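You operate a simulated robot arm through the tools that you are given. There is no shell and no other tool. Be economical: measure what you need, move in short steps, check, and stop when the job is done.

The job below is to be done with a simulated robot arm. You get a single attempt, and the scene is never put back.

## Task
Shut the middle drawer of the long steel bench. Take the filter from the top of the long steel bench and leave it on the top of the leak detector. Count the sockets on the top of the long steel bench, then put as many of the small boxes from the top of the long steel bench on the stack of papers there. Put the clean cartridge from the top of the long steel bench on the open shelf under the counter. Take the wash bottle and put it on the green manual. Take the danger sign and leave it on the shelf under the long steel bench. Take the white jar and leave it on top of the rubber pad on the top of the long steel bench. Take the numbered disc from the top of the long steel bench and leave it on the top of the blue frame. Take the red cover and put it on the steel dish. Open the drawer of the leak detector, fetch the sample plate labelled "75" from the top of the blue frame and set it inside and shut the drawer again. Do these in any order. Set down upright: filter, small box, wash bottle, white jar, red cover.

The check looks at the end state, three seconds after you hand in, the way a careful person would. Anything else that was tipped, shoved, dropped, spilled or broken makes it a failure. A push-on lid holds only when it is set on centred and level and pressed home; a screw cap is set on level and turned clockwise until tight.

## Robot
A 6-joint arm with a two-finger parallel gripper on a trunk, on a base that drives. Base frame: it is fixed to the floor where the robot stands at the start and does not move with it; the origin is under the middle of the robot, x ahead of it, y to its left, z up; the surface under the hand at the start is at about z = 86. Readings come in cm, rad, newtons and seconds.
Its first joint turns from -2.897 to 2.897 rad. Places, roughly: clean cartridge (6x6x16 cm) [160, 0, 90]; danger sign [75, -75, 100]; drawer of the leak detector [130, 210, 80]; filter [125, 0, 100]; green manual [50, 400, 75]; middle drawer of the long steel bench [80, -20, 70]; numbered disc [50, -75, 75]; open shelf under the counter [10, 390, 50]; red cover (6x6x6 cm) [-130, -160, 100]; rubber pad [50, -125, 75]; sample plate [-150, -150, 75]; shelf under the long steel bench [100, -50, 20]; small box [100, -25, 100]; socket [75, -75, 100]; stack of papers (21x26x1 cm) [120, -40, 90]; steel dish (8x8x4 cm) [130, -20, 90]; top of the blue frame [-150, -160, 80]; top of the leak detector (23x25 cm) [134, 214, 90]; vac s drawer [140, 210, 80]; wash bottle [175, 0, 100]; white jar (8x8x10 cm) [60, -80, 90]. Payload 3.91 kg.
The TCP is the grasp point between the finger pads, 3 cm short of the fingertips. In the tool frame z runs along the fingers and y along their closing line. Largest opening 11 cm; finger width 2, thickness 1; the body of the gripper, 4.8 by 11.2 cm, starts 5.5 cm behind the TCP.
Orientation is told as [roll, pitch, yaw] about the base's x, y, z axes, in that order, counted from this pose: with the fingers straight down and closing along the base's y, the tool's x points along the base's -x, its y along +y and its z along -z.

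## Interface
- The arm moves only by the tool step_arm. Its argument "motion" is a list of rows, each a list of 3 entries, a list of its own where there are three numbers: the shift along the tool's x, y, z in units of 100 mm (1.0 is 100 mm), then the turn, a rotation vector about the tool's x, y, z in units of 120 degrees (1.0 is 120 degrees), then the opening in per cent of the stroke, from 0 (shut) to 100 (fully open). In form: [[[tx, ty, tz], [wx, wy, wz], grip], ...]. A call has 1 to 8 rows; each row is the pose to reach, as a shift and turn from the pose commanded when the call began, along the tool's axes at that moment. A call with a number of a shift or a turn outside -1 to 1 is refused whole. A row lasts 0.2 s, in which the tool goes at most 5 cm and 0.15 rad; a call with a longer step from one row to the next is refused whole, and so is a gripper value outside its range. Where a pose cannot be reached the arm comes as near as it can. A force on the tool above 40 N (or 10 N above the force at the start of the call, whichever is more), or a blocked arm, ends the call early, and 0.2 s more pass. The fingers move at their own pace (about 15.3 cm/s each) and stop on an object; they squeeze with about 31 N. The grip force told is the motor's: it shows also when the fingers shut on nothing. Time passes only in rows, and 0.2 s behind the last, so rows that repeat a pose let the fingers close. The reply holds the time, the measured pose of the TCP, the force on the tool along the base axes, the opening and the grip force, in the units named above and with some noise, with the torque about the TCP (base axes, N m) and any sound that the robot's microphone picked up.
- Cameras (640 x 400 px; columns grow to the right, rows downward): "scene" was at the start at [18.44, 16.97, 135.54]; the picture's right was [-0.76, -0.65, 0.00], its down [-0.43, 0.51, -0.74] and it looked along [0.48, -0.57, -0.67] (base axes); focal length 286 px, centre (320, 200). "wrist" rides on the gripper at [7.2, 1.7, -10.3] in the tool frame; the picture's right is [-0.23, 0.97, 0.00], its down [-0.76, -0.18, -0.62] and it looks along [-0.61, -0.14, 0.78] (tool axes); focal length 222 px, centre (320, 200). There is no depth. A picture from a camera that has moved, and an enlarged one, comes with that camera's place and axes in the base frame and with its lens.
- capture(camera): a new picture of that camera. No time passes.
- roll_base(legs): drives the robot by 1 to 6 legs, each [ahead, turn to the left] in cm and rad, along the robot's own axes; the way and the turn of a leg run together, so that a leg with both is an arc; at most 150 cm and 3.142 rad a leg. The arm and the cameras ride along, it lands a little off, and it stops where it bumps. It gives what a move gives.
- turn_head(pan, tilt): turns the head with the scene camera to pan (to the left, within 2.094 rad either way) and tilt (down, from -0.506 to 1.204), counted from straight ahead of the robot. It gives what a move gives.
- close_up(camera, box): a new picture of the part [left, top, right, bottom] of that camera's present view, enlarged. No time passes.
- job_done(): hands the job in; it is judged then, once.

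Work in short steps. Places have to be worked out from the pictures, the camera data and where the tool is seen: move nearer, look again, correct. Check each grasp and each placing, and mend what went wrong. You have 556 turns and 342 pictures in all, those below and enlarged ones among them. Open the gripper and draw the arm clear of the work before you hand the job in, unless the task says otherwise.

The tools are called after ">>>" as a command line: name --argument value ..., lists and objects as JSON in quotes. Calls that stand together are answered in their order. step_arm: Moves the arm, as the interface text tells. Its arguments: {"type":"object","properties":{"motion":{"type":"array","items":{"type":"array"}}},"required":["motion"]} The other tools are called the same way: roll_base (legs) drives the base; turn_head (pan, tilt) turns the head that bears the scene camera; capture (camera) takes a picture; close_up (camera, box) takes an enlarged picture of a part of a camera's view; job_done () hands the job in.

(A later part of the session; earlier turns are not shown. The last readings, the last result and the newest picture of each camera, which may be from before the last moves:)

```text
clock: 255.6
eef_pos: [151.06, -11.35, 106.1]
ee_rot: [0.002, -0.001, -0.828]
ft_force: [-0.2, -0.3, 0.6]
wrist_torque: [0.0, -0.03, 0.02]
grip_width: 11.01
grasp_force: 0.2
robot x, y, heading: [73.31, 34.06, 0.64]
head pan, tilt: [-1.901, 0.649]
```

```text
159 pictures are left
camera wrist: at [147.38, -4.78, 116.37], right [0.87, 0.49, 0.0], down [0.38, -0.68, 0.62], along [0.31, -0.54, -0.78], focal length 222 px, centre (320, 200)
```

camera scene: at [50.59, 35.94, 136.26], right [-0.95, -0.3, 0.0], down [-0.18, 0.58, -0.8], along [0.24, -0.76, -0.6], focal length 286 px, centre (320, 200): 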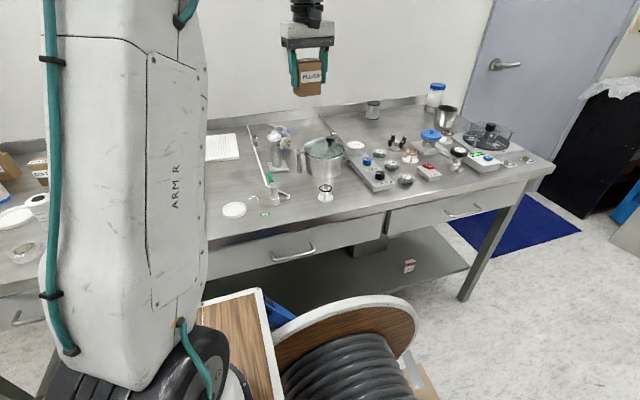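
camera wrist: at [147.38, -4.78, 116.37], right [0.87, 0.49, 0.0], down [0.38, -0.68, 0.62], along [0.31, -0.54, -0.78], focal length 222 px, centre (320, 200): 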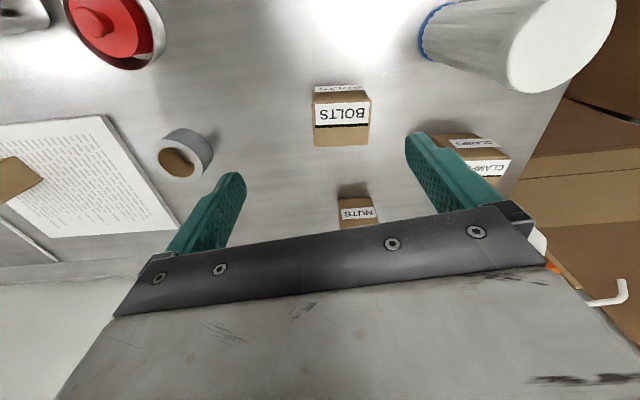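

Centre it (2 cm to the left) and descend.

>>> step_arm --motion '[[[-0.01, 0.21, 0.2], [0, 0, 0], 72], [[-0.01, 0.21, 0.6], [0, 0, 0], 72]]'

>>> capture --camera "wrist"

>>> step_arm --motion '[[[0, 0, 0.4], [0, 0, 0], 72], [[0, 0, 0.75], [0, 0, 0], 72], [[0, 0, 0.87], [0, 0, 0], 72]]'

>>> step_arm --motion '[[[0, 0, 0], [0, 0, 0], 10], [[0, 0, 0], [0, 0, 0], 10], [[0, 0, 0], [0, 0, 0], 10]]'

>>> step_arm --motion '[[[0, 0, -0.4], [0, 0, 0], 10], [[0, 0, -0.85], [0, 0, 0], 10]]'

>>> capture --camera "wrist"

```text
clock: 256.2
eef_pos: [152.65, -9.86, 100.07]
ee_rot: [0.003, -0.001, -0.825]
ft_force: [-0.5, 0.6, 0.3]
wrist_torque: [0.03, -0.04, -0.03]
grip_width: 7.94
grasp_force: 0.0
robot x, y, heading: [72.93, 34.04, 0.638]
head pan, tilt: [-1.901, 0.649]
```

```text
158 pictures are left
camera wrist: at [149.04, -3.34, 110.35], right [0.87, 0.49, 0.0], down [0.38, -0.68, 0.62], along [0.31, -0.54, -0.78], focal length 222 px, centre (320, 200)
```

wrist: 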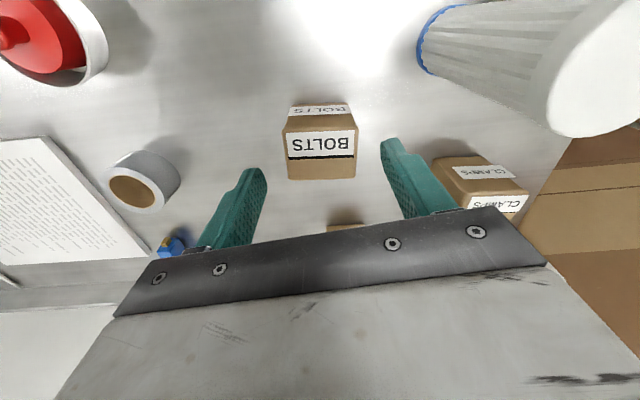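

```text
clock: 257.0
eef_pos: [152.67, -9.94, 91.24]
ee_rot: [0.002, 0.0, -0.825]
ft_force: [-0.6, 1.0, 0.6]
wrist_torque: [-0.03, 0.01, 0.01]
grip_width: 7.93
grasp_force: 0.0
robot x, y, heading: [73.09, 33.74, 0.644]
head pan, tilt: [-1.901, 0.649]
```

```text
clock: 257.8
eef_pos: [152.63, -9.92, 91.36]
ee_rot: [0.003, 0.0, -0.827]
ft_force: [-0.6, 0.4, -0.7]
wrist_torque: [-0.08, 0.09, -0.03]
grip_width: 6.45
grasp_force: 31.0
robot x, y, heading: [73.2, 33.82, 0.641]
head pan, tilt: [-1.901, 0.649]
```

```text
clock: 258.4
eef_pos: [152.55, -9.88, 99.64]
ee_rot: [0.002, 0.001, -0.827]
ft_force: [0.1, -0.6, -2.9]
wrist_torque: [0.03, 0.03, -0.02]
grip_width: 6.37
grasp_force: 31.5
robot x, y, heading: [73.22, 33.43, 0.645]
head pan, tilt: [-1.901, 0.649]
```

```text
157 pictures are left
camera wrist: at [149.01, -3.38, 110.03], right [0.87, 0.49, 0.0], down [0.38, -0.68, 0.62], along [0.31, -0.54, -0.78], focal length 222 px, centre (320, 200)
```

wrist: 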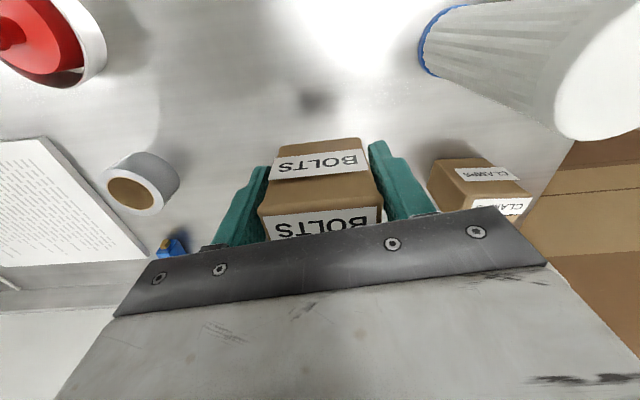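

Held. I carry it along to the second spot at (124.6, -35.4).

>>> step_arm --motion '[[[0, -0.47, 0], [0, 0, 0], 10], [[0, -0.945, 0], [0, 0, 0], 10]]'

>>> step_arm --motion '[[[0, -0.47, 0], [0, 0, 0], 10], [[0, -0.945, 0], [0, 0, 0], 10]]'

>>> step_arm --motion '[[[0, -0.47, 0], [0, 0, 0], 10], [[0, -0.945, 0], [0, 0, 0], 10]]'

>>> step_arm --motion '[[[0, -0.47, 0], [0, 0, 0], 10], [[0.02, -0.945, 0], [0, 0, 0], 10]]'

>>> capture --camera "wrist"

```text
clock: 259.0
eef_pos: [145.94, -16.26, 99.67]
ee_rot: [0.005, -0.001, -0.824]
ft_force: [0.4, 0.4, -1.9]
wrist_torque: [-0.03, 0.04, 0.02]
grip_width: 6.37
grasp_force: 30.9
robot x, y, heading: [73.15, 33.95, 0.644]
head pan, tilt: [-1.901, 0.649]
```

```text
clock: 259.6
eef_pos: [139.04, -22.59, 99.64]
ee_rot: [0.005, 0.0, -0.824]
ft_force: [1.3, 0.4, -2.4]
wrist_torque: [-0.01, 0.08, 0.04]
grip_width: 6.37
grasp_force: 30.8
robot x, y, heading: [73.11, 33.83, 0.639]
head pan, tilt: [-1.901, 0.649]
```

```text
clock: 260.2
eef_pos: [132.19, -29.08, 99.6]
ee_rot: [0.003, -0.002, -0.824]
ft_force: [1.1, 0.6, -1.9]
wrist_torque: [-0.05, 0.04, -0.04]
grip_width: 6.37
grasp_force: 31.3
robot x, y, heading: [73.27, 33.53, 0.639]
head pan, tilt: [-1.901, 0.649]
```

```text
clock: 260.8
eef_pos: [124.23, -33.23, 99.13]
ee_rot: [0.004, 0.001, -0.823]
ft_force: [2.0, 0.5, -2.7]
wrist_torque: [-0.03, 0.14, 0.04]
grip_width: 6.35
grasp_force: 31.4
out of reach, approached as far as the arm can: row 1, 2
robot x, y, heading: [73.02, 33.9, 0.64]
head pan, tilt: [-1.901, 0.649]
```

```text
156 pictures are left
camera wrist: at [120.62, -26.77, 109.41], right [0.87, 0.5, 0.0], down [0.39, -0.68, 0.62], along [0.31, -0.54, -0.78], focal length 222 px, centre (320, 200)
```

wrist: 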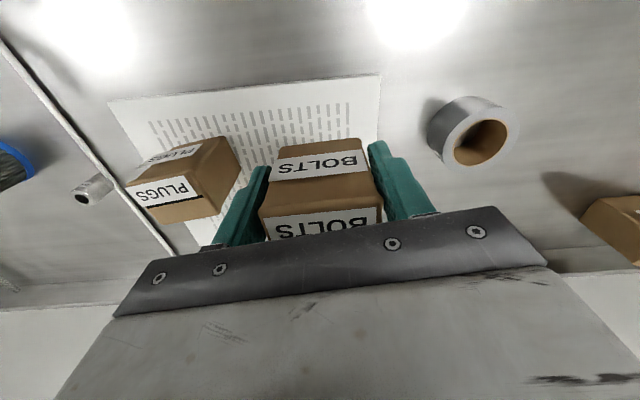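

Slightly too near the paper's front edge; I lower 3 cm and push 2.2 cm deeper.

>>> step_arm --motion '[[[0, 0, 0.15], [0, 0, 0], 10], [[0, 0, 0.3], [0, 0, 0], 10], [[-0.12, -0.01, 0.32], [0, 0, 0], 10], [[-0.24, -0.03, 0.35], [0, 0, 0], 10]]'

>>> capture --camera "wrist"

```text
clock: 261.8
eef_pos: [124.99, -33.94, 95.51]
ee_rot: [0.005, -0.002, -0.827]
ft_force: [0.0, -0.1, -1.2]
wrist_torque: [0.01, 0.03, -0.02]
grip_width: 6.36
grasp_force: 31.3
out of reach, approached as far as the arm can: row 3, 4
robot x, y, heading: [73.1, 33.43, 0.643]
head pan, tilt: [-1.901, 0.649]
```

```text
155 pictures are left
camera wrist: at [121.26, -27.33, 105.82], right [0.87, 0.49, 0.0], down [0.38, -0.68, 0.62], along [0.31, -0.54, -0.78], focal length 222 px, centre (320, 200)
```

wrist: 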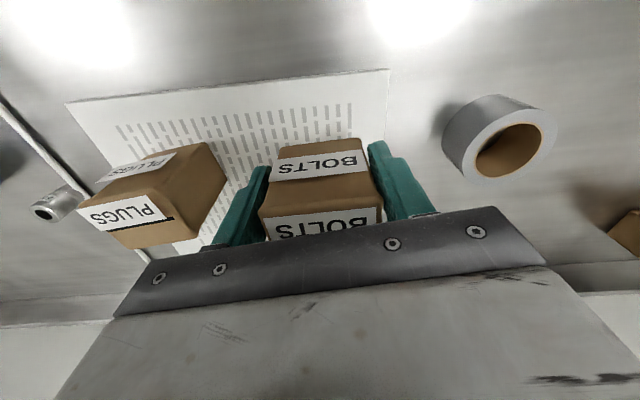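

It's now about 1.4 cm inside the front edge, which is enough. I shift 0.7 cm away from the PLUGS box and lower.

>>> step_arm --motion '[[[-0.02, 0.04, 0.1], [0, 0, 0], 10], [[-0.04, 0.07, 0.18], [0, 0, 0], 10], [[-0.05, 0.07, 0.24], [0, 0, 0], 10], [[-0.05, 0.07, 0.29], [0, 0, 0], 10], [[-0.05, 0.07, 0.33], [0, 0, 0], 10]]'

>>> close_up --camera "wrist" --box '[60, 50, 460, 300]'

```text
clock: 263.0
eef_pos: [125.7, -33.77, 92.3]
ee_rot: [0.005, -0.002, -0.825]
ft_force: [-0.2, 1.9, 7.0]
wrist_torque: [-0.18, 0.17, -0.01]
grip_width: 6.33
grasp_force: 31.1
robot x, y, heading: [73.01, 33.73, 0.64]
head pan, tilt: [-1.901, 0.649]
```

```text
1.60 times, centred on (260, 175) of wrist
camera zoom: at [122.13, -27.25, 102.58], right [0.87, 0.49, 0.0], down [0.38, -0.68, 0.62], along [0.31, -0.54, -0.78], focal length 355 px, centre (416, 240)
```

zoom: 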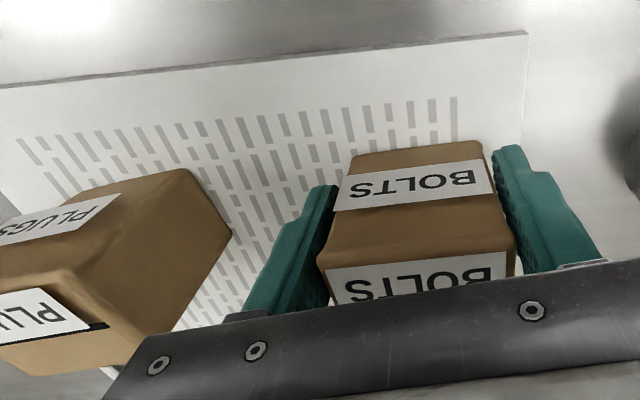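

BOLTS is on the paper with margin. Release and rise.

>>> step_arm --motion '[[[0, 0, 0], [0, 0, 0], 73], [[0, 0, 0], [0, 0, 0], 73], [[0, 0, -0.2], [0, 0, 0], 73], [[0, 0, -0.5], [0, 0, 0], 73], [[0.1, 0, -0.8], [0, 0, 0], 73]]'

>>> step_arm --motion '[[[0.4, 0, -0.2], [0, 0, 0], 100], [[0.8, 0, -0.4], [0, 0, 0], 100]]'

>>> capture --camera "wrist"

```text
clock: 264.2
eef_pos: [124.95, -32.89, 99.96]
ee_rot: [0.004, 0.002, -0.826]
ft_force: [0.3, 0.2, -1.2]
wrist_torque: [-0.02, 0.01, -0.01]
grip_width: 8.02
grasp_force: 0.1
out of reach, approached as far as the arm can: row 4
robot x, y, heading: [73.0, 33.89, 0.64]
head pan, tilt: [-1.901, 0.649]
```

```text
clock: 264.8
eef_pos: [119.71, -27.14, 103.96]
ee_rot: [0.003, 0.002, -0.825]
ft_force: [0.3, -0.3, -1.3]
wrist_torque: [0.04, 0.03, -0.03]
grip_width: 10.99
grasp_force: 0.1
robot x, y, heading: [73.15, 33.76, 0.644]
head pan, tilt: [-1.901, 0.649]
```

```text
153 pictures are left
camera wrist: at [116.02, -20.7, 114.28], right [0.87, 0.49, 0.0], down [0.38, -0.68, 0.62], along [0.31, -0.54, -0.78], focal length 222 px, centre (320, 200)
```

wrist: 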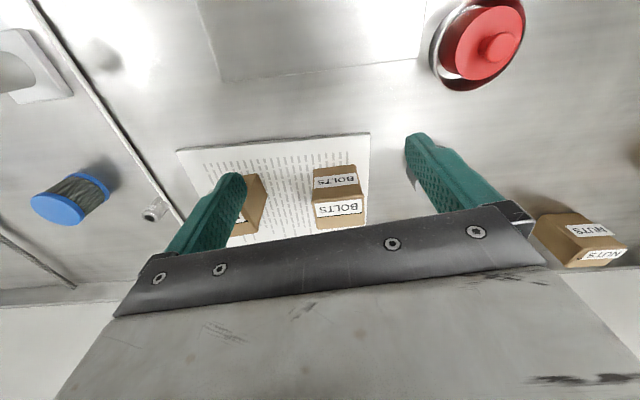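

Two boxes on the papers. Next the filter can near (131.8, 4.2): I go around the steel box to above it.

>>> step_arm --motion '[[[-0.05, 0.49, -0.05], [0, 0, 0], 100], [[-0.1, 0.97, -0.1], [0, 0, 0], 100]]'

>>> step_arm --motion '[[[-0.05, 0.49, -0.05], [0, 0, 0], 100], [[-0.1, 0.97, -0.1], [0, 0, 0], 100]]'

>>> step_arm --motion '[[[0.27, 0.3, -0.1], [0, 0, 0], 100], [[0.54, 0.6, -0.2], [0, 0, 0], 100], [[0.805, 0.895, -0.3], [0, 0, 0], 100]]'

>>> step_arm --motion '[[[0.44, 0.05, -0.15], [0, 0, 0], 100], [[0.88, 0.1, -0.3], [0, 0, 0], 100]]'

>>> capture --camera "wrist"

```text
clock: 265.4
eef_pos: [127.49, -21.51, 105.1]
ee_rot: [0.004, 0.001, -0.828]
ft_force: [-0.7, -0.6, -0.1]
wrist_torque: [0.06, -0.03, 0.01]
grip_width: 11.03
grasp_force: 0.0
robot x, y, heading: [73.11, 33.85, 0.64]
head pan, tilt: [-1.901, 0.649]
```

```text
clock: 266.0
eef_pos: [135.15, -15.66, 106.28]
ee_rot: [0.004, 0.001, -0.827]
ft_force: [-0.3, 0.2, -0.5]
wrist_torque: [0.03, -0.06, -0.02]
grip_width: 10.99
grasp_force: 0.0
robot x, y, heading: [73.18, 33.77, 0.639]
head pan, tilt: [-1.901, 0.649]
```

```text
clock: 266.8
eef_pos: [136.44, -3.49, 109.38]
ee_rot: [0.004, 0.0, -0.825]
ft_force: [0.7, -0.7, -1.1]
wrist_torque: [0.0, 0.01, -0.02]
grip_width: 10.96
grasp_force: 0.1
robot x, y, heading: [73.07, 33.67, 0.638]
head pan, tilt: [-1.901, 0.649]
```

```text
clock: 267.4
eef_pos: [131.08, 3.62, 112.17]
ee_rot: [0.003, 0.0, -0.826]
ft_force: [0.4, -0.5, -0.6]
wrist_torque: [0.0, 0.04, -0.02]
grip_width: 11.01
grasp_force: 0.0
robot x, y, heading: [73.05, 33.5, 0.641]
head pan, tilt: [-1.901, 0.649]
```

```text
152 pictures are left
camera wrist: at [127.42, 10.14, 122.55], right [0.87, 0.49, 0.0], down [0.38, -0.68, 0.62], along [0.31, -0.54, -0.78], focal length 222 px, centre (320, 200)
```

wrist: 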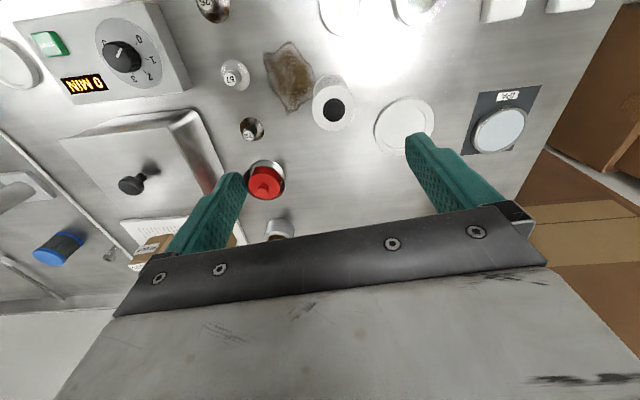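

Filter top near (132.4, 4.6). I centre and descend.

>>> step_arm --motion '[[[-0.02, 0.08, 0.3], [0, 0, 0], 100], [[-0.02, 0.155, 0.6], [0, 0, 0], 100], [[-0.02, 0.155, 0.9], [0, 0, 0], 100]]'

>>> capture --camera "wrist"

```text
clock: 268.2
eef_pos: [132.39, 4.54, 103.26]
ee_rot: [0.003, 0.0, -0.825]
ft_force: [-0.8, 0.7, 0.2]
wrist_torque: [0.02, -0.01, 0.04]
grip_width: 11.01
grasp_force: 0.1
robot x, y, heading: [73.03, 34.1, 0.646]
head pan, tilt: [-1.901, 0.649]
```

```text
151 pictures are left
camera wrist: at [128.69, 11.07, 113.52], right [0.87, 0.49, 0.0], down [0.38, -0.68, 0.62], along [0.31, -0.54, -0.78], focal length 222 px, centre (320, 200)
```

wrist: 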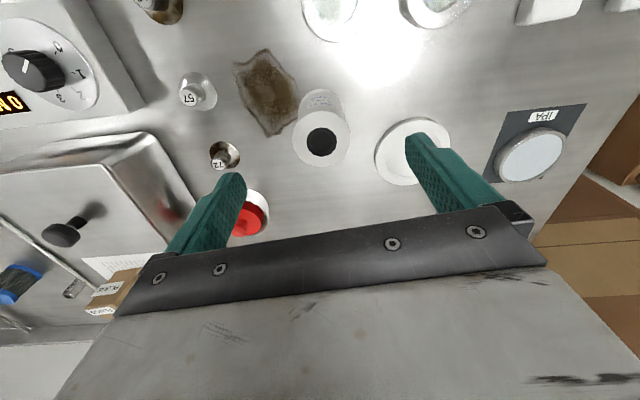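

Centred. Down to z = 93 with fingers at 7.7 cm, then close and lift.

>>> step_arm --motion '[[[0, 0, 0.4], [0, 0, 0], 70], [[0, 0, 0.8], [0, 0, 0], 70], [[0, 0, 1.0], [0, 0, 0], 70]]'

>>> step_arm --motion '[[[0, 0, 0], [0, 0, 0], 10], [[0, 0, 0], [0, 0, 0], 10], [[0, 0, 0], [0, 0, 0], 10]]'

>>> step_arm --motion '[[[0, 0, -0.4], [0, 0, 0], 10], [[0, 0, -0.8], [0, 0, 0], 10]]'

>>> capture --camera "wrist"

```text
clock: 269.0
eef_pos: [132.39, 4.61, 93.37]
ee_rot: [0.003, 0.001, -0.826]
ft_force: [-0.6, -0.2, -0.1]
wrist_torque: [0.01, -0.01, 0.02]
grip_width: 7.71
grasp_force: 0.1
robot x, y, heading: [73.38, 34.04, 0.641]
head pan, tilt: [-1.901, 0.649]
```

```text
clock: 269.8
eef_pos: [132.52, 4.47, 93.33]
ee_rot: [0.004, 0.0, -0.825]
ft_force: [-0.5, -0.1, -0.1]
wrist_torque: [0.01, -0.01, -0.01]
grip_width: 5.26
grasp_force: 31.4
robot x, y, heading: [73.21, 34.02, 0.644]
head pan, tilt: [-1.901, 0.649]
```

```text
clock: 270.4
eef_pos: [132.52, 4.58, 101.23]
ee_rot: [0.005, 0.0, -0.824]
ft_force: [0.0, 0.2, -0.5]
wrist_torque: [0.01, 0.04, 0.0]
grip_width: 5.27
grasp_force: 30.8
robot x, y, heading: [72.98, 34.21, 0.638]
head pan, tilt: [-1.901, 0.649]
```

```text
150 pictures are left
camera wrist: at [128.75, 11.01, 111.54], right [0.87, 0.49, 0.0], down [0.38, -0.68, 0.62], along [0.31, -0.54, -0.78], focal length 222 px, centre (320, 200)
```

wrist: 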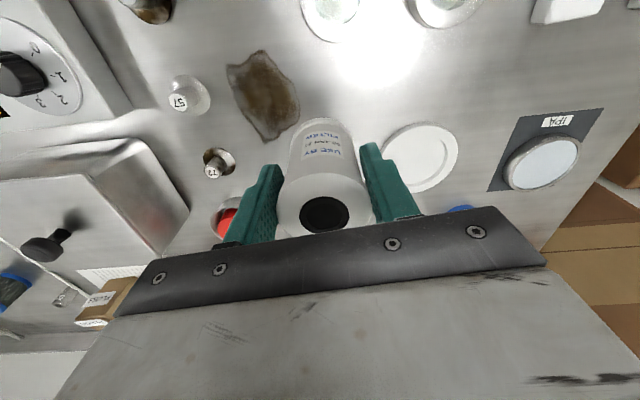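

Filter held. I raise it and look toward the leak detector.

>>> step_arm --motion '[[[0.3, 0, -0.35], [0, 0, 0], 10], [[0.6, 0, -0.7], [0, 0, 0], 10]]'

>>> step_arm --motion '[[[0.4, 0, -0.2], [0, 0, 0], 10], [[0.8, 0, -0.4], [0, 0, 0], 10]]'

>>> turn_head --pan 0.7 --tilt 0.45

>>> capture --camera "scene"

```text
clock: 271.0
eef_pos: [128.31, 8.91, 108.34]
ee_rot: [0.002, 0.002, -0.825]
ft_force: [-0.8, 0.3, -1.4]
wrist_torque: [0.02, 0.04, 0.01]
grip_width: 5.27
grasp_force: 31.5
robot x, y, heading: [73.03, 33.61, 0.639]
head pan, tilt: [-1.901, 0.649]
```

```text
clock: 271.6
eef_pos: [122.86, 14.57, 112.2]
ee_rot: [0.004, 0.001, -0.824]
ft_force: [0.0, 0.3, -1.8]
wrist_torque: [0.05, 0.0, 0.02]
grip_width: 5.25
grasp_force: 31.1
robot x, y, heading: [73.43, 33.89, 0.641]
head pan, tilt: [-1.901, 0.649]
```

```text
clock: 273.9
eef_pos: [122.9, 14.64, 112.39]
ee_rot: [0.003, 0.001, -0.824]
ft_force: [-0.6, 0.5, -1.3]
wrist_torque: [0.0, 0.0, -0.03]
grip_width: 5.26
grasp_force: 30.7
robot x, y, heading: [73.08, 33.98, 0.642]
head pan, tilt: [0.7, 0.45]
```

```text
149 pictures are left
camera scene: at [71.66, 69.24, 138.05], right [0.97, -0.23, 0.0], down [-0.1, -0.42, -0.9], along [0.21, 0.88, -0.44], focal length 286 px, centre (320, 200)
```

scene: 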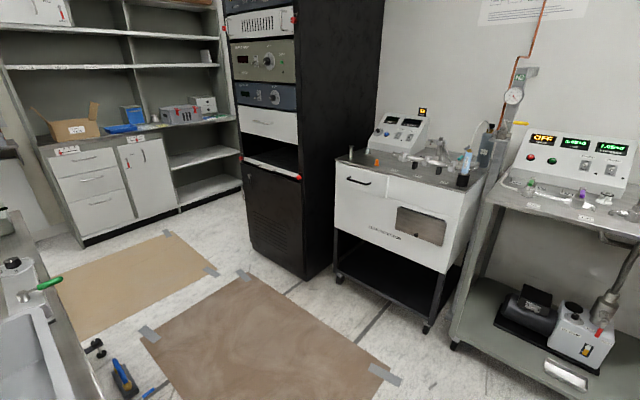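

I zoom on the leak detector.

>>> close_up --camera "scene" --box '[320, 90, 520, 290]'

>>> close_up --camera "scene" --box '[0, 60, 260, 250]'

```text
2.00 times, centred on (420, 190) of scene
camera zoom: at [71.66, 69.24, 138.05], right [0.97, -0.23, 0.0], down [-0.1, -0.42, -0.9], along [0.21, 0.88, -0.44], focal length 572 px, centre (120, 220)
```

zoom: 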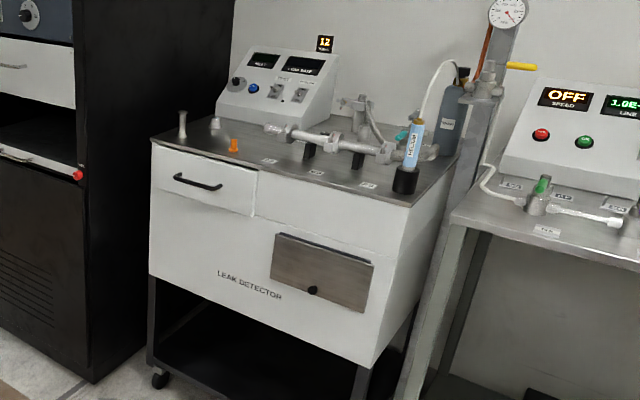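

```text
2.11 times, centred on (130, 155) of scene
camera zoom: at [71.66, 69.24, 138.05], right [0.97, -0.23, 0.0], down [-0.1, -0.42, -0.9], along [0.21, 0.88, -0.44], focal length 603 px, centre (720, 295)
```

zoom: 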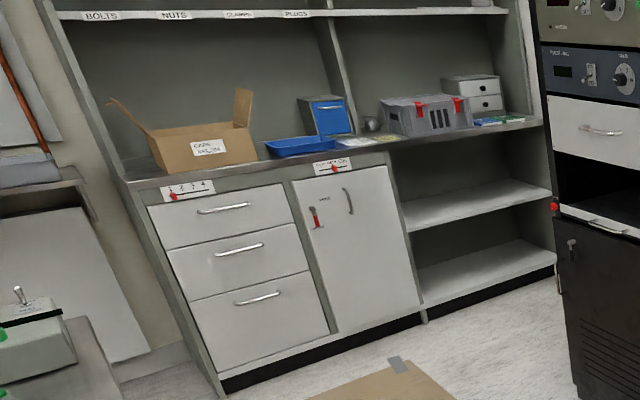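

The leak detector's front faces my heading (≈0.68 rad); its drawer (black handle) is at front left. I drive there: forward, left, then right again.

>>> roll_base --legs '[[52, 0], [0, 1.45], [70, 0]]'

>>> turn_head --pan -0.7 --tilt 0.5

>>> capture --camera "scene"

```text
clock: 283.9
eef_pos: [105.56, 172.56, 112.26]
ee_rot: [0.004, 0.0, 0.623]
ft_force: [0.3, -0.5, -1.5]
wrist_torque: [-0.02, 0.03, 0.02]
grip_width: 5.28
grasp_force: 30.8
robot x, y, heading: [80.21, 125.49, 2.094]
head pan, tilt: [0.7, 0.45]
```

```text
clock: 285.5
eef_pos: [105.61, 172.5, 112.35]
ee_rot: [0.003, 0.0, 0.624]
ft_force: [-0.8, -0.8, -1.5]
wrist_torque: [-0.03, 0.02, -0.01]
grip_width: 5.25
grasp_force: 30.7
robot x, y, heading: [80.68, 125.31, 2.095]
head pan, tilt: [-0.7, 0.499]
```

```text
146 pictures are left
camera scene: at [55.36, 133.92, 137.6], right [0.98, -0.18, 0.0], down [-0.09, -0.47, -0.88], along [0.16, 0.86, -0.48], focal length 286 px, centre (320, 200)
```

scene: 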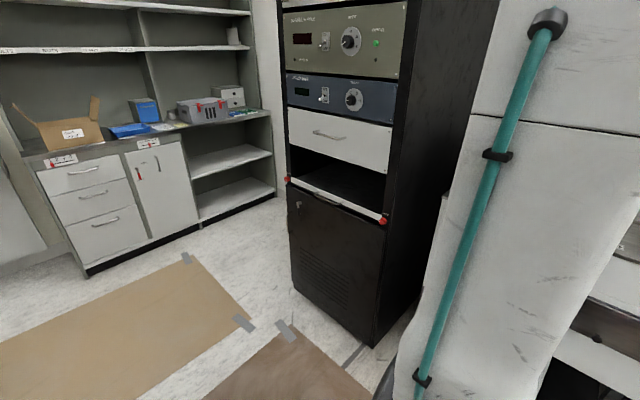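

The robot stands parallel to the machine's front with the arm toward it. I move 24 cm closer (turn right, forward, turn left).

>>> roll_base --legs '[[0, -0.91], [24, 0], [0, 0.91]]'

>>> turn_head --pan -1.5 --tilt 0.6

>>> capture --camera "scene"

>>> capture --camera "wrist"

```text
clock: 287.3
eef_pos: [124.21, 156.33, 112.32]
ee_rot: [0.005, 0.0, 0.163]
ft_force: [0.2, 0.5, -0.8]
wrist_torque: [0.01, 0.06, -0.04]
grip_width: 5.25
grasp_force: 31.6
robot x, y, heading: [80.59, 125.13, 1.633]
head pan, tilt: [-0.7, 0.499]
stopped in leg 1: the robot was blocked; the commanded pose is now the measured one
```

```text
clock: 288.4
eef_pos: [124.16, 156.4, 112.24]
ee_rot: [0.005, 0.001, 0.165]
ft_force: [-0.8, -0.4, -1.9]
wrist_torque: [-0.02, 0.01, 0.0]
grip_width: 5.26
grasp_force: 30.8
robot x, y, heading: [81.19, 124.94, 1.635]
head pan, tilt: [-1.499, 0.6]
```

```text
145 pictures are left
camera scene: at [65.52, 137.8, 136.69], right [0.14, -0.99, 0.0], down [-0.56, -0.08, -0.83], along [0.82, 0.11, -0.56], focal length 286 px, centre (320, 200)
```

scene: 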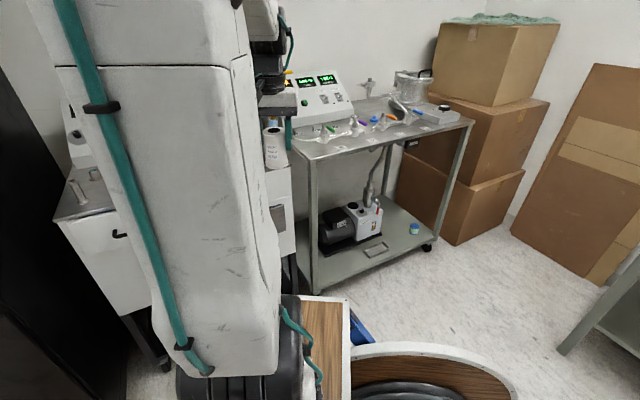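

```text
144 pictures are left
camera wrist: at [116.86, 156.9, 122.59], right [0.06, 1.0, 0.0], down [0.78, -0.05, 0.62], along [0.62, -0.04, -0.78], focal length 222 px, centre (320, 200)
```

wrist: 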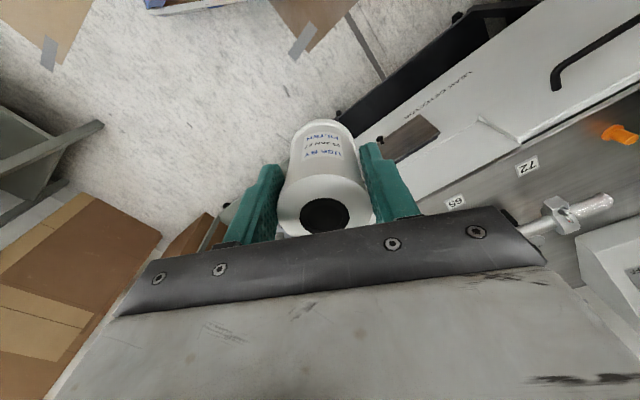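

The turn was stopped by a bump of the rear against the table corner behind. I simply go straight ahead from here 24 cm.

>>> roll_base --legs '[[24, 0]]'

>>> turn_head --pan -0.8 --tilt 0.6

>>> capture --camera "scene"

>>> turn_head --pan 1.9 --tilt 0.8

>>> capture --camera "scene"

```text
clock: 290.2
eef_pos: [122.8, 180.26, 112.23]
ee_rot: [0.004, 0.0, 0.162]
ft_force: [-0.4, 0.0, -1.4]
wrist_torque: [-0.03, 0.02, -0.01]
grip_width: 5.25
grasp_force: 31.3
robot x, y, heading: [79.21, 149.17, 1.637]
head pan, tilt: [-1.499, 0.6]
```

```text
clock: 291.2
eef_pos: [122.71, 180.29, 112.28]
ee_rot: [0.004, 0.0, 0.164]
ft_force: [-0.6, -0.1, -1.1]
wrist_torque: [0.01, 0.03, 0.02]
grip_width: 5.25
grasp_force: 30.4
robot x, y, heading: [79.4, 149.53, 1.634]
head pan, tilt: [-0.799, 0.6]
```

```text
143 pictures are left
camera scene: at [61.24, 167.2, 136.69], right [0.74, -0.67, 0.0], down [-0.38, -0.42, -0.82], along [0.56, 0.61, -0.57], focal length 286 px, centre (320, 200)
```

scene: 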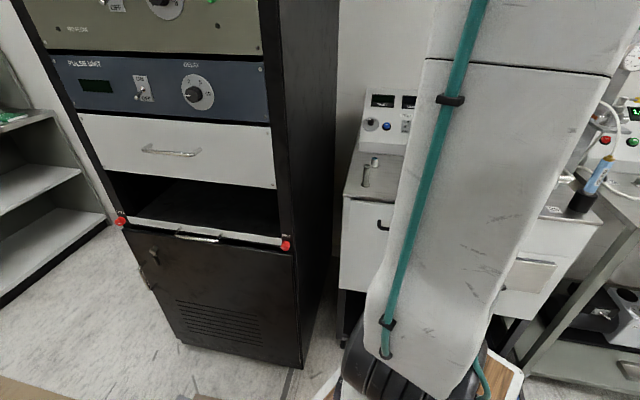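

```text
clock: 293.6
eef_pos: [122.82, 180.28, 112.18]
ee_rot: [0.003, 0.0, 0.161]
ft_force: [-0.2, 0.0, -2.0]
wrist_torque: [0.01, 0.02, -0.02]
grip_width: 5.27
grasp_force: 30.4
robot x, y, heading: [79.99, 149.02, 1.629]
head pan, tilt: [1.901, 0.799]
```

```text
142 pictures are left
camera scene: at [47.83, 157.59, 135.01], right [-0.38, 0.92, 0.0], down [0.66, 0.27, -0.7], along [-0.64, -0.27, -0.72], focal length 286 px, centre (320, 200)
```

scene: 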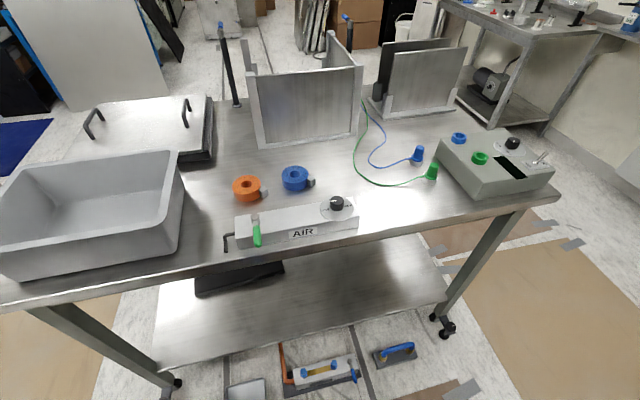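

I turn the tool to face the machine squarely and look with the wrist camera.

>>> step_arm --motion '[[[0, 0, 0], [0, 0, -0.065], 10], [[0, 0, 0], [0, 0, -0.13], 10], [[0, 0, 0], [0, 0, -0.19], 10], [[0, 0, 0], [0, 0, -0.248], 10]]'

>>> capture --camera "wrist"

>>> turn_head --pan -0.75 --tilt 0.7

>>> close_up --camera "scene" --box '[300, 80, 460, 240]'

```text
clock: 294.6
eef_pos: [122.77, 180.36, 112.42]
ee_rot: [0.003, -0.002, 0.686]
ft_force: [-0.5, 0.2, -0.6]
wrist_torque: [-0.01, 0.02, 0.01]
grip_width: 5.26
grasp_force: 31.3
robot x, y, heading: [79.74, 149.22, 1.632]
head pan, tilt: [1.901, 0.799]
```

```text
141 pictures are left
camera wrist: at [116.15, 177.11, 122.58], right [-0.44, 0.9, 0.0], down [0.7, 0.34, 0.62], along [0.56, 0.28, -0.78], focal length 222 px, centre (320, 200)
```

wrist: 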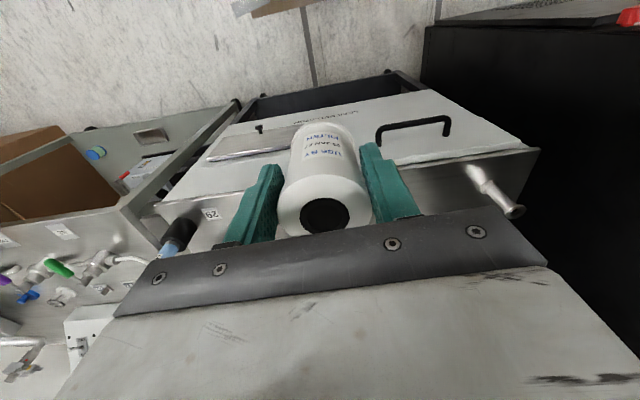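

```text
clock: 297.0
eef_pos: [122.73, 180.37, 112.24]
ee_rot: [0.002, 0.0, 0.682]
ft_force: [0.5, -0.5, -1.8]
wrist_torque: [0.0, 0.04, 0.0]
grip_width: 5.26
grasp_force: 31.0
robot x, y, heading: [79.52, 149.33, 1.633]
head pan, tilt: [-0.75, 0.7]
```

```text
2.50 times, centred on (380, 160) of scene
camera zoom: at [60.68, 167.23, 135.83], right [0.77, -0.64, 0.0], down [-0.41, -0.5, -0.76], along [0.49, 0.59, -0.64], focal length 716 px, centre (170, 300)
```

zoom: 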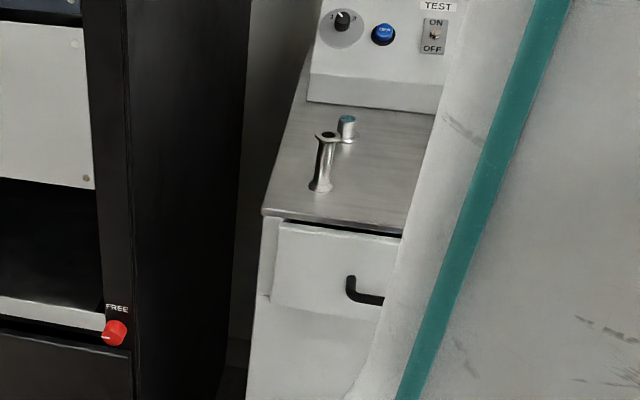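

The machine's top is at z≈90 with its front-left corner at (115, 215.6). A free spot is at about (132.7, 209.8). I carry the filter over it.

>>> step_arm --motion '[[[-0.29, 0.18, 0], [0, 0, 0], 10], [[-0.58, 0.37, 0], [0, 0, 0], 10], [[-0.877, 0.553, 0], [0, 0, 0], 10]]'

>>> step_arm --motion '[[[-0.29, 0.18, 0], [0, 0, 0], 10], [[-0.58, 0.37, 0], [0, 0, 0], 10], [[-0.877, 0.553, 0], [0, 0, 0], 10]]'

>>> capture --camera "wrist"

```text
clock: 297.8
eef_pos: [126.1, 190.22, 112.35]
ee_rot: [0.002, -0.002, 0.681]
ft_force: [0.6, 0.0, -1.1]
wrist_torque: [0.03, 0.0, 0.01]
grip_width: 5.27
grasp_force: 31.5
robot x, y, heading: [79.41, 149.06, 1.632]
head pan, tilt: [-0.75, 0.7]
```

```text
clock: 298.6
eef_pos: [129.39, 200.03, 112.2]
ee_rot: [0.004, -0.003, 0.681]
ft_force: [-0.2, -0.2, -0.5]
wrist_torque: [-0.02, 0.01, -0.01]
grip_width: 5.28
grasp_force: 31.1
robot x, y, heading: [79.62, 149.42, 1.634]
head pan, tilt: [-0.75, 0.7]
```

```text
139 pictures are left
camera wrist: at [122.77, 196.84, 122.61], right [-0.44, 0.9, 0.0], down [0.7, 0.34, 0.62], along [0.56, 0.28, -0.78], focal length 222 px, centre (320, 200)
```

wrist: 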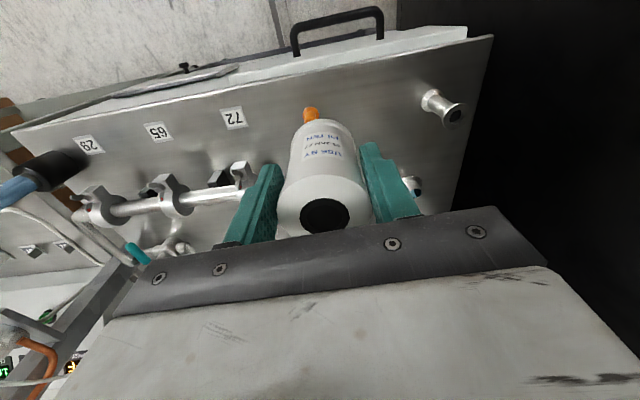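

Spot confirmed free. I move over it and lower.

>>> step_arm --motion '[[[-0.29, 0.19, 0], [0, 0, 0], 10], [[-0.58, 0.37, 0], [0, 0, 0], 10], [[-0.88, 0.56, 0], [0, 0, 0], 10]]'

>>> step_arm --motion '[[[0, 0, 0.45], [0, 0, 0], 10], [[0, 0, 0.9], [0, 0, 0], 10]]'

>>> step_arm --motion '[[[0, 0, 0.25], [0, 0, 0], 10], [[0, 0, 0.4], [0, 0, 0], 10], [[0, 0, 0.47], [0, 0, 0], 10], [[0, 0, 0.54], [0, 0, 0], 10], [[0, 0, 0.6], [0, 0, 0], 10]]'

>>> capture --camera "wrist"

```text
clock: 299.4
eef_pos: [132.79, 209.87, 112.48]
ee_rot: [0.002, 0.0, 0.685]
ft_force: [-0.3, 0.5, -0.8]
wrist_torque: [0.01, 0.0, 0.03]
grip_width: 5.25
grasp_force: 30.6
robot x, y, heading: [79.42, 149.01, 1.631]
head pan, tilt: [-0.75, 0.7]
```

```text
clock: 300.0
eef_pos: [132.74, 210.08, 103.36]
ee_rot: [0.003, 0.0, 0.684]
ft_force: [0.1, 0.8, -0.4]
wrist_torque: [-0.02, -0.01, 0.03]
grip_width: 5.27
grasp_force: 30.4
robot x, y, heading: [79.56, 149.61, 1.633]
head pan, tilt: [-0.75, 0.7]
```

```text
clock: 301.2
eef_pos: [132.83, 209.84, 97.44]
ee_rot: [0.003, 0.0, 0.682]
ft_force: [0.5, -0.5, -1.4]
wrist_torque: [-0.01, 0.02, -0.06]
grip_width: 5.26
grasp_force: 30.9
robot x, y, heading: [79.53, 149.25, 1.628]
head pan, tilt: [-0.75, 0.7]
```

```text
138 pictures are left
camera wrist: at [126.07, 206.68, 107.65], right [-0.44, 0.9, 0.0], down [0.7, 0.34, 0.62], along [0.56, 0.28, -0.78], focal length 222 px, centre (320, 200)
```

wrist: 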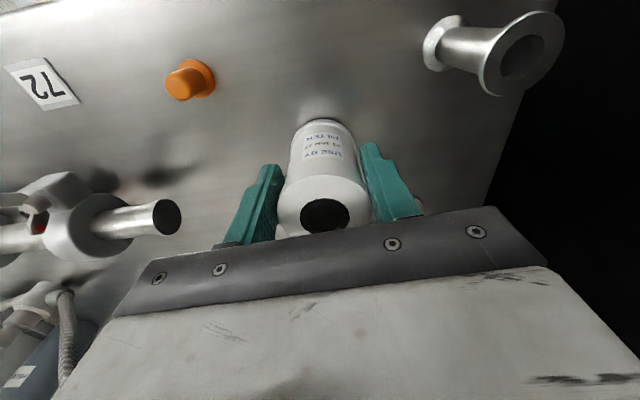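

Nearly down; a few more millimetres until contact.

>>> step_arm --motion '[[[0, 0, 0.04], [0, 0, 0], 10], [[0, 0, 0.08], [0, 0, 0], 10], [[0, 0, 0.12], [0, 0, 0], 10]]'

```text
clock: 302.0
eef_pos: [132.78, 209.95, 96.45]
ee_rot: [0.004, -0.004, 0.683]
ft_force: [-1.6, -0.8, 34.7]
wrist_torque: [0.14, 0.12, -0.02]
grip_width: 5.26
grasp_force: 30.7
robot x, y, heading: [79.55, 149.21, 1.635]
head pan, tilt: [-0.75, 0.7]
```

Contact. Release and rise.

>>> step_arm --motion '[[[0, 0, 0], [0, 0, 0], 68], [[0, 0, 0], [0, 0, 0], 68], [[0, 0, -0.3], [0, 0, 0], 68], [[0, 0, -0.7], [0, 0, 0], 68], [[0, 0, -1], [0, 0, 0], 68]]'

>>> capture --camera "wrist"

```text
clock: 303.2
eef_pos: [132.87, 209.86, 106.18]
ee_rot: [0.002, 0.0, 0.683]
ft_force: [0.4, -0.8, 0.0]
wrist_torque: [-0.03, 0.03, -0.01]
grip_width: 7.45
grasp_force: 0.0
robot x, y, heading: [79.63, 149.28, 1.626]
head pan, tilt: [-0.75, 0.7]
```

```text
137 pictures are left
camera wrist: at [126.1, 206.65, 116.47], right [-0.44, 0.9, 0.0], down [0.7, 0.34, 0.62], along [0.56, 0.28, -0.78], focal length 222 px, centre (320, 200)
```

wrist: 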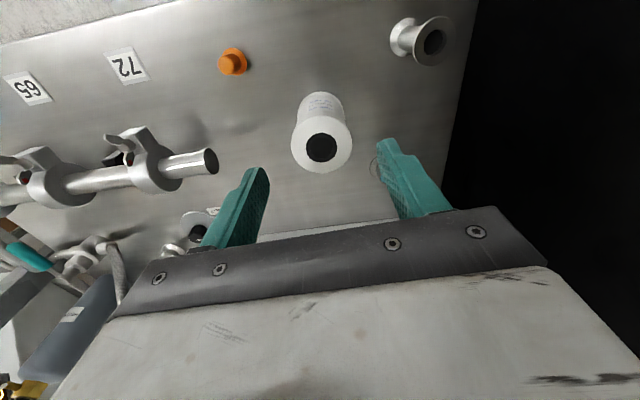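

The filter stands on the leak detector. Now the drawer: I'll grip its black handle with the fingers above/behind and below/in front of the bar. First I back off in front and turn the tool 90°.

>>> step_arm --motion '[[[0.45, 0, -0.15], [0, 0, 0], 68], [[0.9, 0, -0.3], [0, 0, 0], 68]]'

>>> step_arm --motion '[[[0.45, -0.1, 0], [0, 0, -0.06], 68], [[0.9, -0.2, 0], [0, 0, -0.12], 68], [[1.0, -0.3, 0], [0, 0, -0.18], 68], [[1.0, -0.3, 0], [0, 0, -0.24], 68], [[1.0, -0.3, 0], [0, 0, -0.3], 68], [[1.0, -0.3, 0], [0, 0, -0.36], 68]]'

>>> step_arm --motion '[[[0, 0, 0], [0, 0, -0.06], 68], [[0, 0, 0], [0, 0, -0.12], 68], [[0, 0, 0], [0, 0, -0.18], 68], [[0, 0, 0], [0, 0, -0.24], 68], [[0, 0, 0], [0, 0, -0.3], 68], [[0, 0, 0], [0, 0, -0.359], 68]]'

>>> capture --camera "wrist"

>>> capture --camera "scene"

```text
clock: 303.8
eef_pos: [125.76, 204.05, 108.95]
ee_rot: [0.004, 0.001, 0.681]
ft_force: [0.1, 0.3, -0.8]
wrist_torque: [0.02, 0.02, -0.02]
grip_width: 7.46
grasp_force: 0.1
robot x, y, heading: [79.34, 149.76, 1.633]
head pan, tilt: [-0.75, 0.7]
```

```text
clock: 305.2
eef_pos: [119.98, 195.42, 109.1]
ee_rot: [0.001, -0.004, 1.438]
ft_force: [0.3, 0.1, 0.2]
wrist_torque: [0.01, -0.01, -0.01]
grip_width: 7.48
grasp_force: 0.1
robot x, y, heading: [79.7, 148.98, 1.634]
head pan, tilt: [-0.75, 0.7]
```

```text
clock: 306.6
eef_pos: [119.81, 195.57, 109.14]
ee_rot: [-0.002, -0.005, 2.189]
ft_force: [0.8, 0.1, -0.1]
wrist_torque: [0.02, -0.01, -0.01]
grip_width: 7.5
grasp_force: 0.1
robot x, y, heading: [79.34, 149.2, 1.628]
head pan, tilt: [-0.75, 0.7]
```

```text
136 pictures are left
camera wrist: at [122.74, 188.74, 119.42], right [-0.92, -0.38, 0.0], down [-0.3, 0.72, 0.63], along [-0.24, 0.58, -0.78], focal length 222 px, centre (320, 200)
```

wrist: 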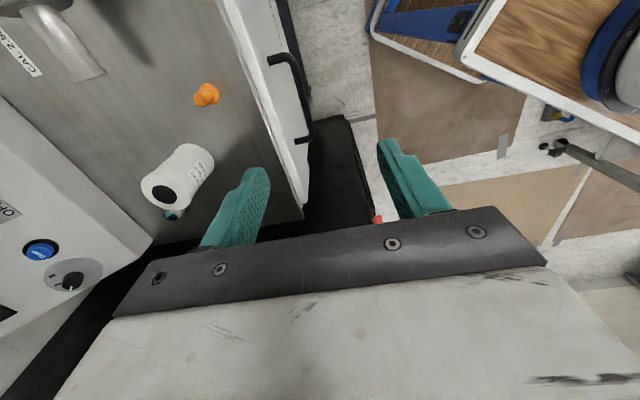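

```text
135 pictures are left
camera scene: at [60.68, 167.22, 135.83], right [0.77, -0.64, 0.0], down [-0.41, -0.5, -0.76], along [0.49, 0.59, -0.64], focal length 286 px, centre (320, 200)
```

scene: 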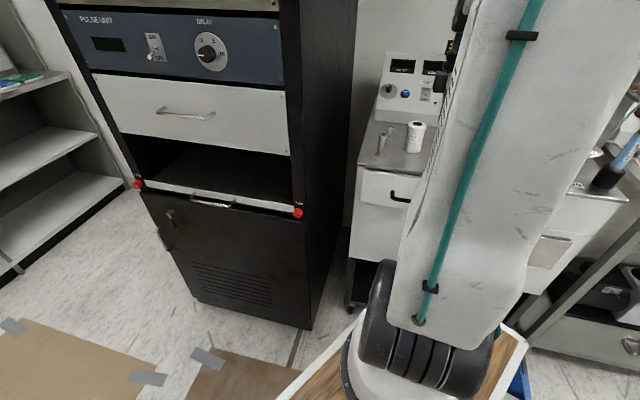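

I'll hook the inner finger behind the handle bar from above with the gripper wide open. I lower over it part way and look closely.

>>> step_arm --motion '[[[-0.05, -0.03, 0.4], [0, 0, 0], 82], [[-0.095, -0.056, 0.8], [0, 0, 0], 82], [[-0.095, -0.056, 1.0], [0, 0, 0], 82]]'

>>> close_up --camera "wrist" --box '[160, 60, 400, 210]'

```text
clock: 307.4
eef_pos: [119.7, 196.64, 99.23]
ee_rot: [-0.003, -0.004, 2.189]
ft_force: [-0.4, -0.4, -0.6]
wrist_torque: [0.03, 0.03, 0.0]
grip_width: 8.99
grasp_force: 0.0
robot x, y, heading: [79.69, 149.37, 1.633]
head pan, tilt: [-0.75, 0.7]
```

```text
2.67 times, centred on (280, 135) of wrist
camera zoom: at [122.6, 189.82, 109.44], right [-0.93, -0.38, 0.0], down [-0.3, 0.72, 0.63], along [-0.24, 0.58, -0.78], focal length 592 px, centre (427, 373)
```

zoom: 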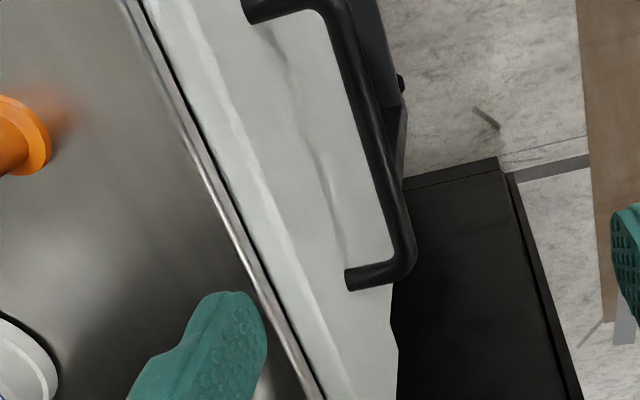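

Bar centre at (121.5, 199), 3 cm off the drawer face. I shift 0.65 cm outward and descend with the inner finger behind the bar.

>>> step_arm --motion '[[[0, 0.065, 0.4], [0, 0, 0], 82], [[0, 0.065, 0.8], [0, 0, 0], 82]]'

>>> close_up --camera "wrist" --box '[160, 60, 400, 210]'

>>> step_arm --motion '[[[0, 0, 0.2], [0, 0, 0], 82], [[0, 0, 0.4], [0, 0, 0], 82], [[0, 0, 0.6], [0, 0, 0], 82], [[0, 0, 0.75], [0, 0, 0], 82]]'

>>> capture --camera "wrist"

```text
clock: 308.0
eef_pos: [119.08, 196.39, 91.29]
ee_rot: [-0.002, -0.003, 2.188]
ft_force: [1.1, -0.3, 0.2]
wrist_torque: [0.02, -0.01, -0.01]
grip_width: 9.0
grasp_force: 0.1
robot x, y, heading: [79.37, 149.12, 1.634]
head pan, tilt: [-0.75, 0.7]
```

```text
2.67 times, centred on (280, 135) of wrist
camera zoom: at [122.04, 189.53, 101.42], right [-0.93, -0.38, 0.0], down [-0.3, 0.72, 0.63], along [-0.24, 0.58, -0.78], focal length 592 px, centre (427, 373)
```

zoom: 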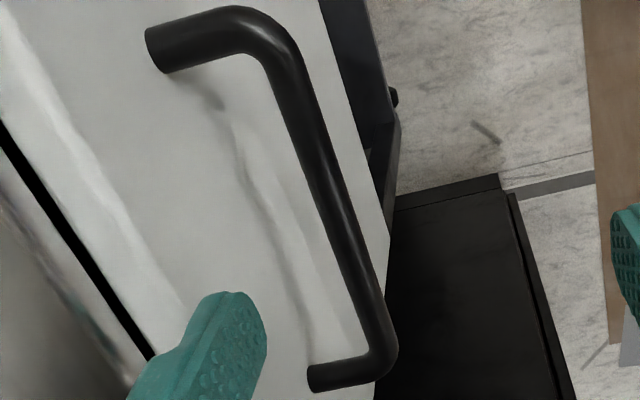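

```text
clock: 309.0
eef_pos: [119.17, 196.3, 83.58]
ee_rot: [-0.001, -0.004, 2.19]
ft_force: [0.0, 0.0, -0.3]
wrist_torque: [0.01, -0.01, 0.0]
grip_width: 9.04
grasp_force: 0.1
robot x, y, heading: [79.42, 149.51, 1.626]
head pan, tilt: [-0.75, 0.7]
```

```text
132 pictures are left
camera wrist: at [122.06, 189.51, 93.91], right [-0.93, -0.38, 0.0], down [-0.3, 0.72, 0.63], along [-0.24, 0.58, -0.78], focal length 222 px, centre (320, 200)
```

wrist: 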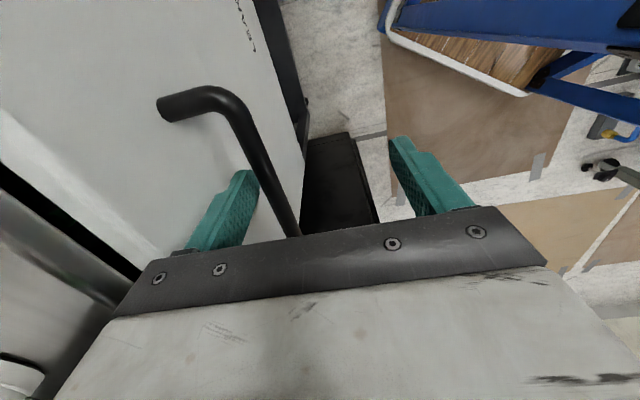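

The bar is between the fingers, the inner finger behind it. I pull outward.

>>> step_arm --motion '[[[0, 0.2, 0], [0, 0, 0], 82], [[0, 0.4, 0], [0, 0, 0], 82], [[0, 0.7, 0], [0, 0, 0], 82], [[0, 1.0, 0], [0, 0, 0], 82]]'

>>> capture --camera "wrist"

```text
clock: 310.0
eef_pos: [111.06, 190.58, 83.64]
ee_rot: [-0.001, -0.004, 2.188]
ft_force: [-0.1, 0.7, -0.3]
wrist_torque: [-0.02, 0.01, -0.01]
grip_width: 9.03
grasp_force: 0.0
robot x, y, heading: [79.31, 149.04, 1.627]
head pan, tilt: [-0.75, 0.7]
```

```text
131 pictures are left
camera wrist: at [113.88, 183.71, 93.84], right [-0.93, -0.38, 0.0], down [-0.29, 0.72, 0.63], along [-0.24, 0.58, -0.78], focal length 222 px, centre (320, 200)
```

wrist: 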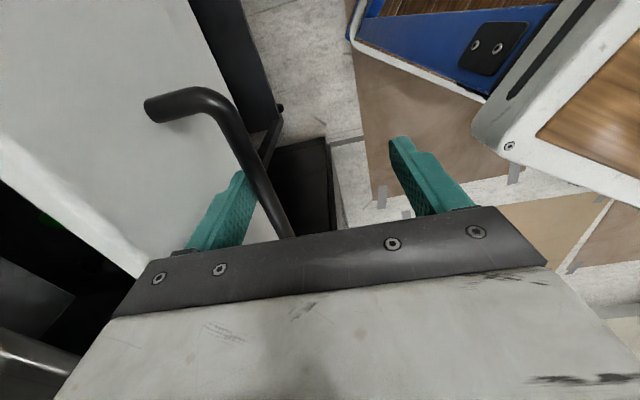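

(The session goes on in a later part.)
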